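You operate a simulated robot arm through the tools that you are given. There is no shell and no other tool. Be economical: measure what you need, move in short steps, check, and stop when the job is done.

You are at the controls of a simulated robot arm. One attempt, no reset.

JOB
Take the teal roller and leave it on the splash plate.

Only the result counts: the job must be done as asked and must still hold three seconds after the hand-in. Knocking over, shifting, dropping, spilling or breaking anything else fails it.

ROBOT AND FRAMES
A 6-joint arm with a two-finger parallel gripper, fixed in place. Base frame: the origin is at the foot of the arm, x ahead of it, y to its left, z up; the work surface is at about z = 920. Lengths are in mm, angles in degrees, forces in N, time in s.
With the tool pointing down near the work surface it reaches from about 240 to 660 mm from the base axis. Its first joint turns from -66.0 to 66.0 degrees. Payload 2.9 kg.
Tool frame: the origin (TCP) lies between the finger pads and is the grasp point; the fingertips stand 30 mm ahead of it; z points along the fingers, y is the line along which they close. The gripper opens to 110 mm. The fingers are 20 mm wide and 10 mm thick; the gripper's body (48 by 112 mm) begins 55 mm behind the TCP.
Orientation is that of the tool frame in the base frame, as a unit quaternion [x, y, z, w]. With the fingers straight down and closing along the base's y, the tool's x points along the base's -x, its y along +y and its z along -z.

CONTROLS
- The arm moves only by the tool drive_tool. Its argument "commands" is a list that holds one entry, the list of rows, each a list of 6 numbers: the shift along the tool's x, y, z in units of 150 mm (1.0 is 150 mm), then the turn, a rotation vector about the tool's x, y, z in units of 120 degrees (1.0 is 120 degrees). In form: [[[x, y, z, ax, ay, az], ...]]. A call has 1 to 10 rows; each row is the pose to reach, as a shift and turn from the pose commanded when the call began, along the tool's axes at that moment. "hand" is the gripper command, from -1 (fully open) to 1 (shut), values between in proportion, set as the call begins (left out, the last holds). A call with a number of a shift or a turn outside -1 to 1 is refused whole. Rows are played at 5 a second. More than 50 mm and 8.6 degrees between two rows, or a gripper value outside its range, and nothing of the call is played. Where a pose cannot be reached the arm comes as near as it can. A force on the tool above 40 N (or 10 N above the force at the start of the call, whichever is more), or a blocked arm, ends the call early, and 0.2 s more pass. Each finger travels about 108 mm/s and halts on what it meets, pressing with about 40 N; the grip force reading is that of the motor and also rises with nothing between the fingers. The clock runs only during rows and for 0.2 s after the last one: add rows that repeat a pose to give the fingers time. It gives the time, the measured TCP pose, the force on the tool (base axes), the opening and the grip force at its end, in the units of the frame above (readings bear some noise).
- Cameras (640 x 400 px; columns grow to the right, rows downward): "scene" is fixed at [88, 439.2, 1393.6]; the picture's right is [-0.68, -0.74, 0.00], its down [-0.36, 0.33, -0.87] and it looks along [0.64, -0.59, -0.49] (base axes); focal length 328 px, centre (320, 200). "wrist" rides on the gripper at [72, 17, -103] in the tool frame; the picture's right is [-0.23, 0.97, 0.00], its down [-0.76, -0.18, -0.62] and it looks along [-0.61, -0.14, 0.78] (tool axes); focal length 222 px, centre (320, 200). There is no depth. A picture from a camera that has moved, and an enlarged one, comes with that camera's place and axes in the base frame and with its lens.
- camera(camera): a new picture of that camera. It takes no simulated time.
- enlarge(camera, box): a new picture of the part [left, top, right, bottom] of that camera's present view, enlarged. It takes no simulated time.
- job_done(): hands the job in; it is judged then, once.

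Work in short steps. Places have to be worked out from the pictures, the camera data and where the tool is seen: move nearer, look again, correct. Check each grasp and each placing, and mend what went wrong. You have 90 turns and 46 pictures in all, those below and enlarged ones among them. Open the gripper and draw the arm clear of the work before you hand the job in, unless the task says otherwise; then end with one line.

The tools are called as a command line: name --argument value ..., lists and objects as JSON in quotes. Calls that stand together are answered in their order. drive_tool: Moves the arm, as the interface text tells. Its arguments: {"type":"object","properties":{"commands":{"type":"array","items":{"type":"array","items":{"type":"array","items":{"type":"number"}}}},"hand":{"type":"number"}},"required":["commands"]} The other tools are called the same way: camera (camera) takes a picture; enlarge (camera, box) takes an enlarged picture of a part of a camera's view; job_done () hands the job in.

At the start:

```text
t: 0.0
tool_pos: [469.6, 3.9, 1182.3]
tool_rot: [0.0, 1.0, 0.0, 0.0]
wrist_force: [0.4, 0.2, 0.5]
opening: 109.8
grasp_force: 0.1
```

scene: 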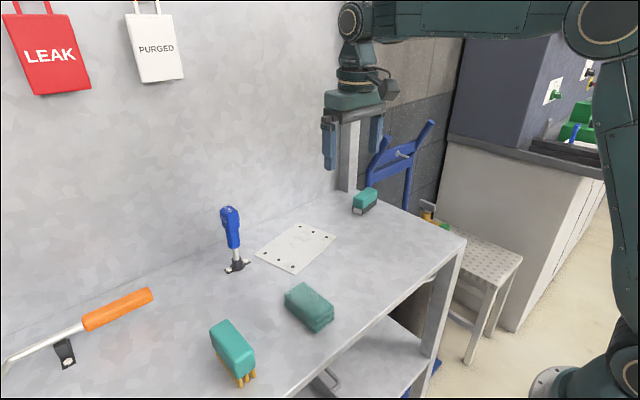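
wrist: 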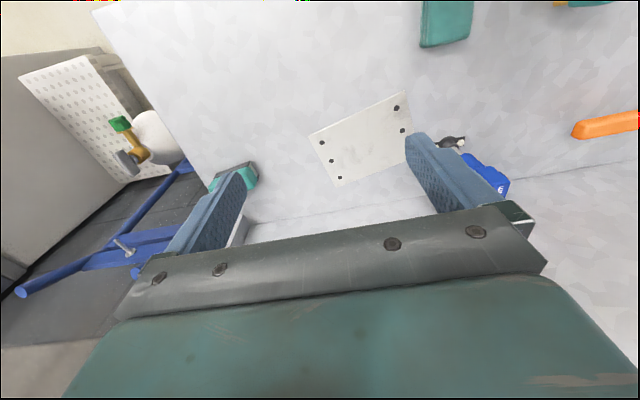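

The scene shows three teal items and a white plate with dots; I enlarge to tell which is the roller.

enlarge --camera "scene" --box '[320, 160, 420, 240]'

enlarge --camera "scene" --box '[190, 200, 350, 390]'

```text
5.00 times, centred on (370, 200) of scene
camera zoom: at [88.0, 439.2, 1393.6], right [-0.68, -0.74, 0.0], down [-0.36, 0.33, -0.87], along [0.64, -0.59, -0.49], focal length 1642 px, centre (70, 200)
```

zoom: 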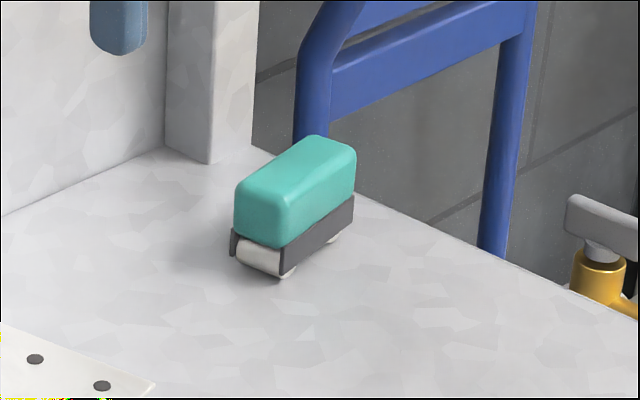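

```text
2.11 times, centred on (270, 295) of scene
camera zoom: at [88.0, 439.2, 1393.6], right [-0.68, -0.74, 0.0], down [-0.36, 0.33, -0.87], along [0.64, -0.59, -0.49], focal length 691 px, centre (425, 0)
```

zoom: 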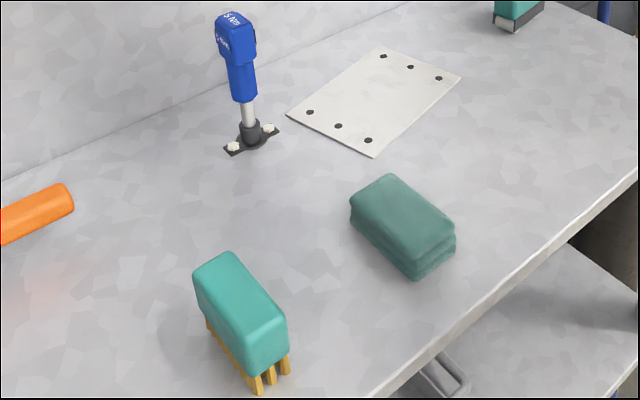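

The teal roller is the small far block with white rollers, which I place at about (582,-180), long axis nearly along y. The plate centre is about (582,57). I move above and short of the roller to look again.

drive_tool --commands '[[[-0.12, -0.192, 0.08, 0, 0, 0], [-0.24, -0.384, 0.16, 0, 0, 0], [-0.36, -0.576, 0.24, 0, 0, 0], [-0.48, -0.768, 0.32, 0, 0, 0], [-0.6, -0.96, 0.4, 0, 0, 0], [-0.6, -0.96, 0.4, 0, 0, 0]]]' --hand -1

camera --camera "wrist"

camera --camera "scene"

```text
t: 1.4
tool_pos: [560.9, -139.9, 1122.9]
tool_rot: [0.0, 1.0, 0.001, 0.0]
wrist_force: [-0.6, 0.1, 0.1]
opening: 110.0
grasp_force: 0.0
```

```text
41 pictures are left
camera wrist: at [489.3, -122.4, 1225.7], right [0.23, 0.97, 0.0], down [0.76, -0.18, 0.62], along [0.61, -0.14, -0.78], focal length 222 px, centre (320, 200)
```

wrist: 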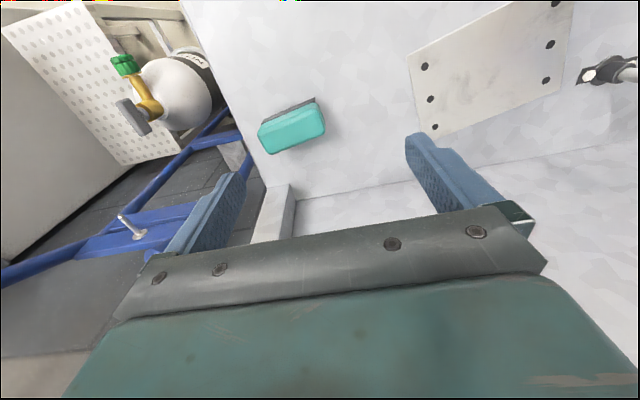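

```text
40 pictures are left
```

scene: 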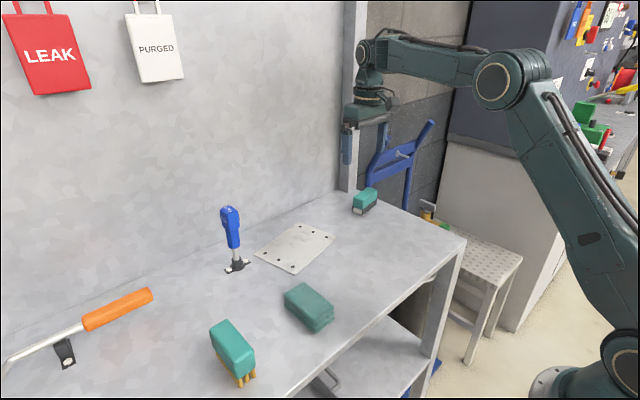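

The wrist view gives the roller centre at about (582,-178), turned about 6° and about 70 mm long. I turn to match and come down to just above its top.

drive_tool --commands '[[[-0.05, -0.08, 0, 0, 0, -0.02], [-0.1, -0.17, 0, 0, 0, -0.04], [-0.149, -0.253, 0.1, 0, 0, -0.055], [-0.149, -0.253, 0.3, 0, 0, -0.055], [-0.149, -0.253, 0.5, 0, 0, -0.055], [-0.149, -0.253, 0.7, 0, 0, -0.055], [-0.149, -0.253, 0.7, 0, 0, -0.055]]]'

camera --camera "wrist"

enlarge --camera "scene" --box '[300, 110, 440, 230]'

```text
t: 3.0
tool_pos: [581.6, -177.2, 1018.4]
tool_rot: [-0.056, 0.998, 0.0, 0.0]
wrist_force: [0.3, 0.5, -0.4]
opening: 109.9
grasp_force: 0.1
```

```text
39 pictures are left
camera wrist: at [508.0, -167.8, 1120.9], right [0.11, 0.99, 0.0], down [0.78, -0.09, 0.62], along [0.62, -0.07, -0.78], focal length 222 px, centre (320, 200)
```

wrist: 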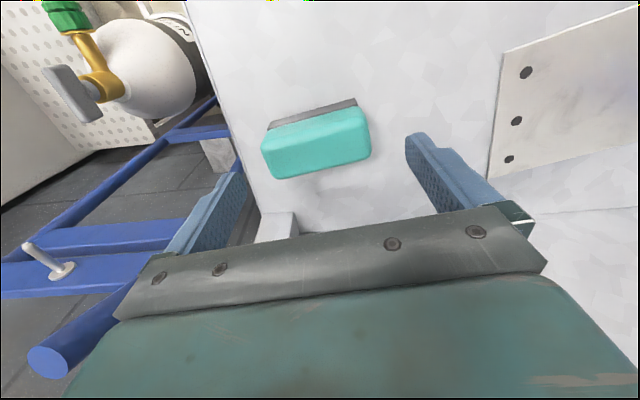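

```text
3.33 times, centred on (370, 170) of scene
camera zoom: at [88.0, 439.2, 1393.6], right [-0.68, -0.74, 0.0], down [-0.36, 0.33, -0.87], along [0.64, -0.59, -0.49], focal length 1095 px, centre (153, 300)
```

zoom: 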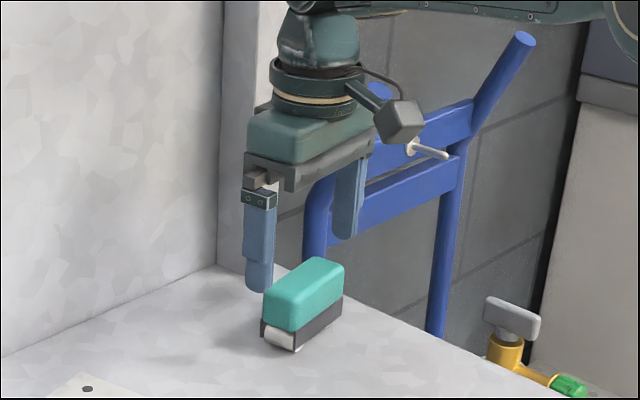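

The roller sits centred between the fingers; it is turned about 3° more than the tool. I correct the turn and go down to about z 958.

drive_tool --commands '[[[0, 0.005, 0.1, 0, 0, -0.02], [0, 0.005, 0.2, 0, 0, -0.025], [0, 0.005, 0.3, 0, 0, -0.025], [0, 0.005, 0.4, 0, 0, -0.025], [0, 0.005, 0.4, 0, 0, -0.025]]]'

camera --camera "wrist"

enlarge --camera "scene" --box '[300, 110, 440, 230]'

```text
t: 4.2
tool_pos: [579.5, -177.9, 957.2]
tool_rot: [-0.083, 0.997, 0.0, 0.0]
wrist_force: [0.0, -0.5, -0.8]
opening: 110.3
grasp_force: 0.2
```

```text
37 pictures are left
camera wrist: at [507.2, -171.1, 1060.8], right [0.06, 1.0, 0.0], down [0.78, -0.05, 0.62], along [0.62, -0.04, -0.78], focal length 222 px, centre (320, 200)
```

wrist: 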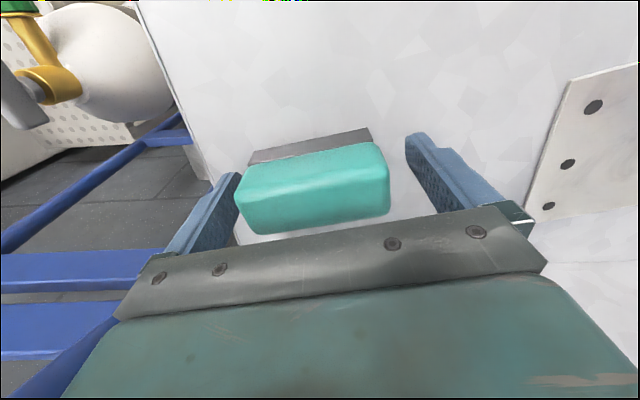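

```text
3.33 times, centred on (370, 170) of scene
camera zoom: at [88.0, 439.2, 1393.6], right [-0.68, -0.74, 0.0], down [-0.36, 0.33, -0.87], along [0.64, -0.59, -0.49], focal length 1095 px, centre (153, 300)
```

zoom: 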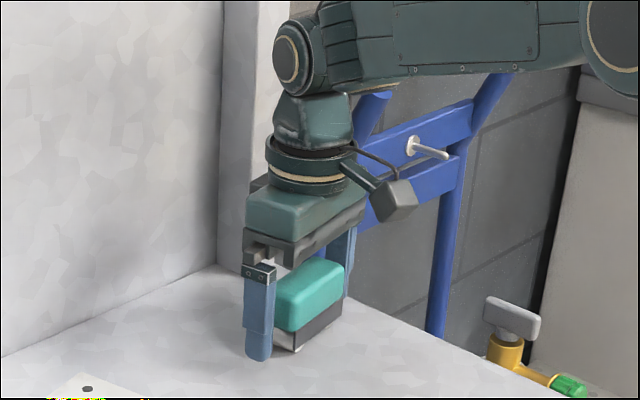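

The fingers straddle the roller on both ends, centred to within a few mm. I close the gripper.

drive_tool --commands '[[[0, 0, 0, 0, 0, 0], [0, 0, 0, 0, 0, 0], [0, 0, 0, 0, 0, 0], [0, 0, 0, 0, 0, 0], [0, 0, 0, 0, 0, 0]]]' --hand 1

camera --camera "wrist"

```text
t: 5.4
tool_pos: [580.8, -176.6, 956.8]
tool_rot: [-0.083, 0.997, 0.0, 0.0]
wrist_force: [0.8, 0.4, -0.3]
opening: 79.6
grasp_force: 39.9
```

```text
35 pictures are left
camera wrist: at [507.2, -171.0, 1061.0], right [0.06, 1.0, 0.0], down [0.78, -0.05, 0.62], along [0.62, -0.04, -0.78], focal length 222 px, centre (320, 200)
```

wrist: 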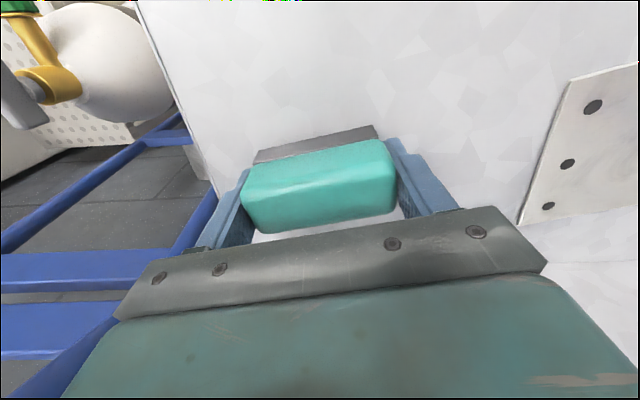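

The fingers hold the roller at an opening of 79.6 mm. I lift it straight up by 60 mm and check.

drive_tool --commands '[[[0, 0, -0.1, 0, 0, 0], [0, 0, -0.2, 0, 0, 0], [0, 0, -0.3, 0, 0, 0], [0, 0, -0.4, 0, 0, 0], [0, 0, -0.4, 0, 0, 0]]]'

camera --camera "scene"

camera --camera "wrist"

```text
t: 6.6
tool_pos: [581.5, -179.4, 1016.5]
tool_rot: [-0.084, 0.996, 0.0, 0.001]
wrist_force: [0.0, 0.0, -1.5]
opening: 79.6
grasp_force: 40.5
```

```text
34 pictures are left
```

scene: 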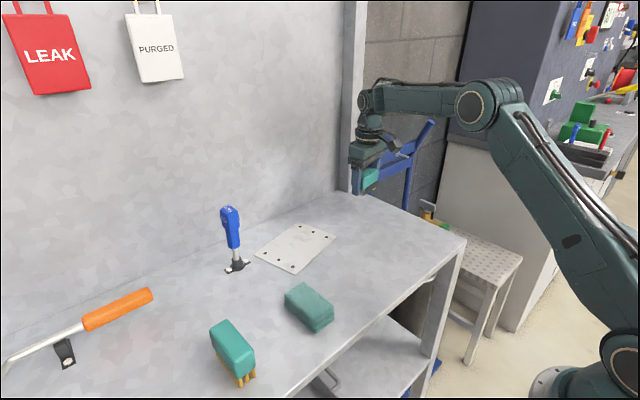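

```text
33 pictures are left
camera wrist: at [508.4, -172.5, 1120.5], right [0.06, 1.0, 0.0], down [0.78, -0.05, 0.62], along [0.62, -0.04, -0.78], focal length 222 px, centre (320, 200)
```

wrist: 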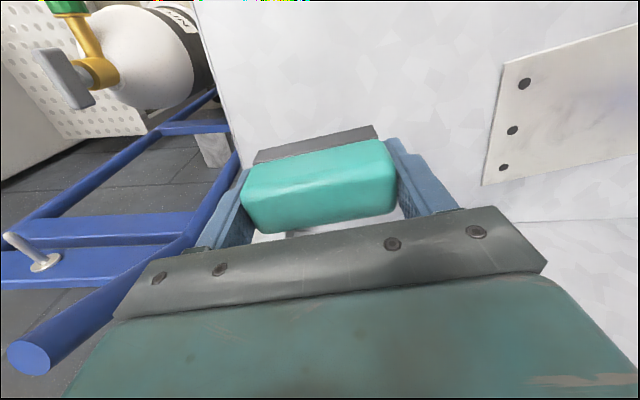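

The roller is firmly held and lifted. The plate has nearly the same heading as the roller, so I carry it along +y at this height, halfway first.

drive_tool --commands '[[[-0.026, 0.151, -0.05, 0, 0, 0], [-0.052, 0.302, -0.1, 0, 0, 0], [-0.078, 0.453, -0.1, 0, 0, 0], [-0.104, 0.604, -0.1, 0, 0, 0], [-0.13, 0.755, -0.1, 0, 0, 0], [-0.156, 0.9, -0.1, 0, 0, 0], [-0.156, 0.9, -0.1, 0, 0, 0]]]'

camera --camera "wrist"

```text
t: 8.2
tool_pos: [583.6, -40.6, 1032.9]
tool_rot: [-0.084, 0.996, 0.0, 0.0]
wrist_force: [-0.5, -0.1, -1.4]
opening: 79.3
grasp_force: 40.3
```

```text
32 pictures are left
camera wrist: at [509.4, -34.8, 1137.5], right [0.06, 1.0, 0.0], down [0.78, -0.05, 0.62], along [0.62, -0.04, -0.78], focal length 222 px, centre (320, 200)
```

wrist: 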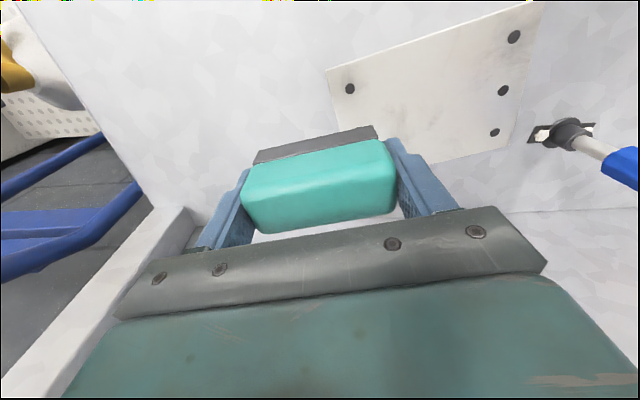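

The wrist view confirms the plate centre at about (582,60). I move above it and descend to about z 975.

drive_tool --commands '[[[-0.025, 0.165, 0, 0, 0, 0], [-0.05, 0.33, 0, 0, 0, 0], [-0.075, 0.495, 0, 0, 0, 0], [-0.1, 0.66, 0, 0, 0, 0], [-0.1, 0.66, 0.13, 0, 0, 0], [-0.1, 0.66, 0.26, 0, 0, 0], [-0.1, 0.66, 0.38, 0, 0, 0], [-0.1, 0.66, 0.38, 0, 0, 0]]]'

camera --camera "wrist"

enlarge --camera "scene" --box '[210, 160, 370, 290]'

```text
t: 10.0
tool_pos: [583.0, 61.5, 974.5]
tool_rot: [-0.084, 0.996, 0.0, 0.0]
wrist_force: [0.1, 0.7, -1.2]
opening: 79.7
grasp_force: 40.4
```

```text
31 pictures are left
camera wrist: at [509.0, 66.0, 1077.5], right [0.06, 1.0, 0.0], down [0.78, -0.05, 0.62], along [0.62, -0.04, -0.78], focal length 222 px, centre (320, 200)
```

wrist: 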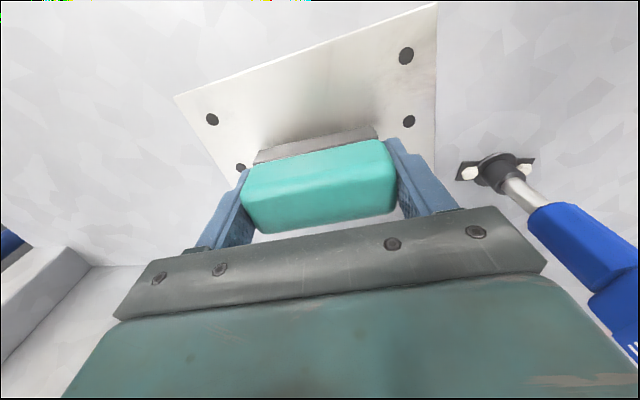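

```text
3.08 times, centred on (290, 225) of scene
camera zoom: at [88.0, 439.2, 1393.6], right [-0.68, -0.74, 0.0], down [-0.36, 0.33, -0.87], along [0.64, -0.59, -0.49], focal length 1010 px, centre (412, 123)
```

zoom: 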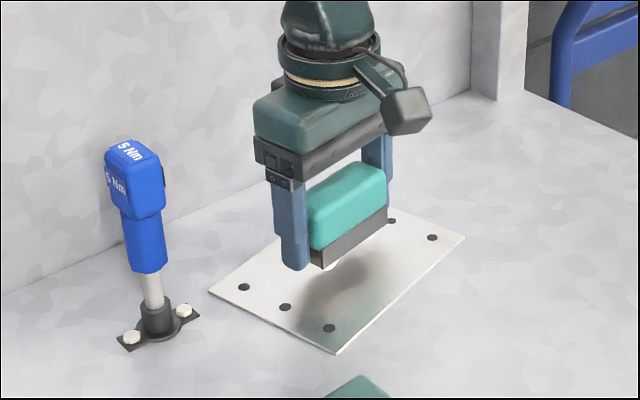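

The roller hangs over the middle of the plate with clearance to the driver. I go down slowly towards contact.

drive_tool --commands '[[[0, 0, 0.03, 0, 0, 0], [0, 0, 0.06, 0, 0, 0], [0, 0, 0.08, 0, 0, 0], [0, 0, 0.09, 0, 0, 0], [0, 0, 0.095, 0, 0, 0], [0, 0, 0.095, 0, 0, 0]]]'

enlarge --camera "scene" --box '[250, 190, 350, 280]'

```text
t: 11.4
tool_pos: [580.7, 60.2, 960.3]
tool_rot: [-0.084, 0.996, 0.001, -0.001]
wrist_force: [-0.2, 0.2, -1.3]
opening: 79.7
grasp_force: 39.8
```

```text
4.44 times, centred on (300, 235) of scene
camera zoom: at [88.0, 439.2, 1393.6], right [-0.68, -0.74, 0.0], down [-0.36, 0.33, -0.87], along [0.64, -0.59, -0.49], focal length 1460 px, centre (409, 44)
```

zoom: 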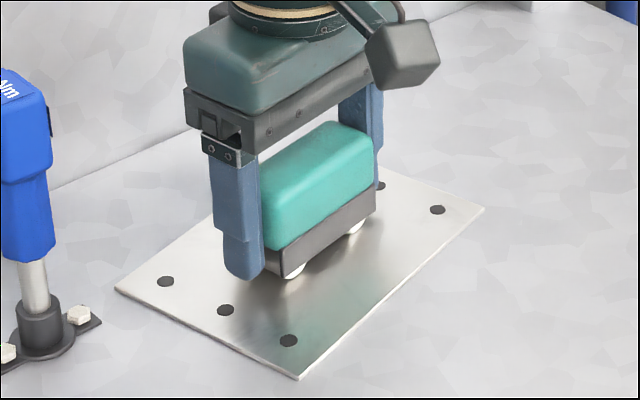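

No contact force yet, and the rollers are only a millimetre or two above the plate. I go down in 0.7 mm steps.

drive_tool --commands '[[[0, 0, 0.005, 0, 0, 0], [0, 0, 0.01, 0, 0, 0], [0, 0, 0.01, 0, 0, 0]]]'

```text
t: 12.2
tool_pos: [581.3, 59.4, 960.4]
tool_rot: [-0.084, 0.996, -0.001, 0.0]
wrist_force: [0.3, 0.1, 4.6]
opening: 79.5
grasp_force: 40.4
```

The upward force of about 6 N shows the roller is resting on the plate. I release it.

drive_tool --commands '[[[0, 0, 0, 0, 0, 0], [0, 0, 0, 0, 0, 0], [0, 0, 0, 0, 0, 0], [0, 0, 0, 0, 0, 0]]]' --hand -0.85

camera --camera "wrist"

enlarge --camera "scene" --box '[250, 190, 350, 280]'

```text
t: 13.2
tool_pos: [579.6, 60.2, 959.6]
tool_rot: [-0.085, 0.996, -0.001, 0.0]
wrist_force: [0.4, 0.0, 0.2]
opening: 101.7
grasp_force: 0.1
```

```text
28 pictures are left
camera wrist: at [506.9, 65.8, 1063.4], right [0.06, 1.0, 0.0], down [0.78, -0.05, 0.62], along [0.62, -0.04, -0.78], focal length 222 px, centre (320, 200)
```

wrist: 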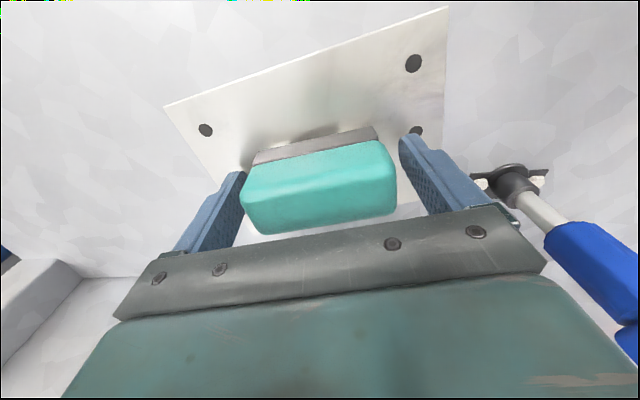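

```text
4.44 times, centred on (300, 235) of scene
camera zoom: at [88.0, 439.2, 1393.6], right [-0.68, -0.74, 0.0], down [-0.36, 0.33, -0.87], along [0.64, -0.59, -0.49], focal length 1460 px, centre (409, 44)
```

zoom: 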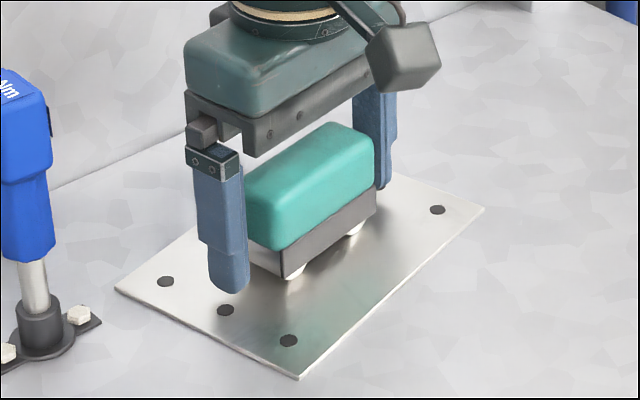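

The roller stands free on the plate between the open fingers. I rise straight up, clear of it.

drive_tool --commands '[[[0, 0, -0.1, 0, 0, 0], [0, 0, -0.25, 0, 0, 0], [0, 0, -0.45, 0, 0, 0], [0, 0, -0.65, 0, 0, 0], [0, 0, -0.85, 0, 0, 0], [0.3, 0, -1.0, 0, 0, 0], [0.6, 0, -1.0, 0, 0, 0], [0.6, 0, -1.0, 0, 0, 0]]]'

camera --camera "scene"

enlarge --camera "scene" --box '[250, 190, 350, 280]'

```text
refused: row 6 steps farther than a row can; nothing moved
```

```text
26 pictures are left
```

scene: 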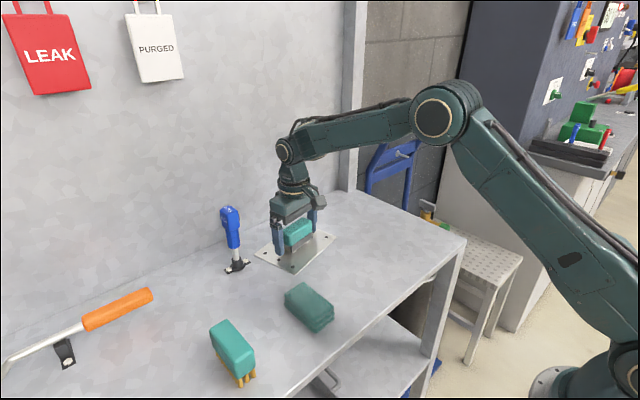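

```text
4.44 times, centred on (300, 235) of scene
camera zoom: at [88.0, 439.2, 1393.6], right [-0.68, -0.74, 0.0], down [-0.36, 0.33, -0.87], along [0.64, -0.59, -0.49], focal length 1460 px, centre (409, 44)
```

zoom: 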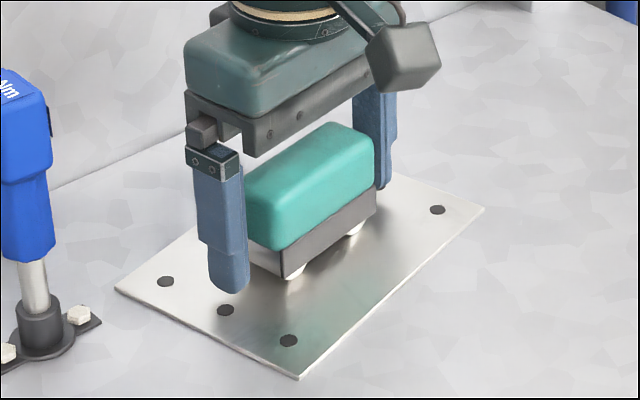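

That call was refused because one step was too long. I repeat the retreat with shorter steps.

drive_tool --commands '[[[0, 0, -0.1, 0, 0, 0], [0, 0, -0.25, 0, 0, 0], [0, 0, -0.45, 0, 0, 0], [0, 0, -0.65, 0, 0, 0], [0, 0, -0.85, 0, 0, 0], [0.2, 0, -1.0, 0, 0, 0], [0.45, 0, -1.0, 0, 0, 0], [0.7, 0, -1.0, 0, 0, 0], [0.7, 0, -1.0, 0, 0, 0]]]'

camera --camera "scene"

enlarge --camera "scene" --box '[250, 190, 350, 280]'

```text
t: 15.2
tool_pos: [478.6, 39.9, 1109.4]
tool_rot: [-0.084, 0.996, 0.0, 0.0]
wrist_force: [-0.4, -0.3, 0.0]
opening: 101.8
grasp_force: 0.0
```

```text
24 pictures are left
```

scene: 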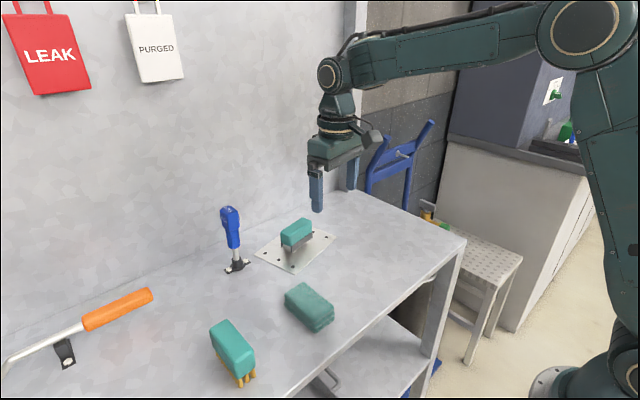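

```text
4.44 times, centred on (300, 235) of scene
camera zoom: at [87.9, 439.2, 1393.6], right [-0.68, -0.74, 0.0], down [-0.36, 0.33, -0.87], along [0.64, -0.59, -0.49], focal length 1460 px, centre (409, 44)
```

zoom: 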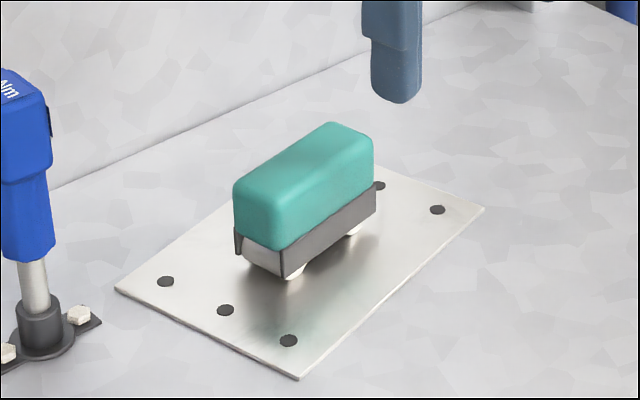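

The roller stands still in the middle of the plate, nothing else has moved, and the arm is clear with the gripper open. I hand in the job.

job_done

```text
The job is handed in.
```

The teal roller is resting upright in the middle of the splash plate, the arm is clear with the gripper open, and the job is handed in.
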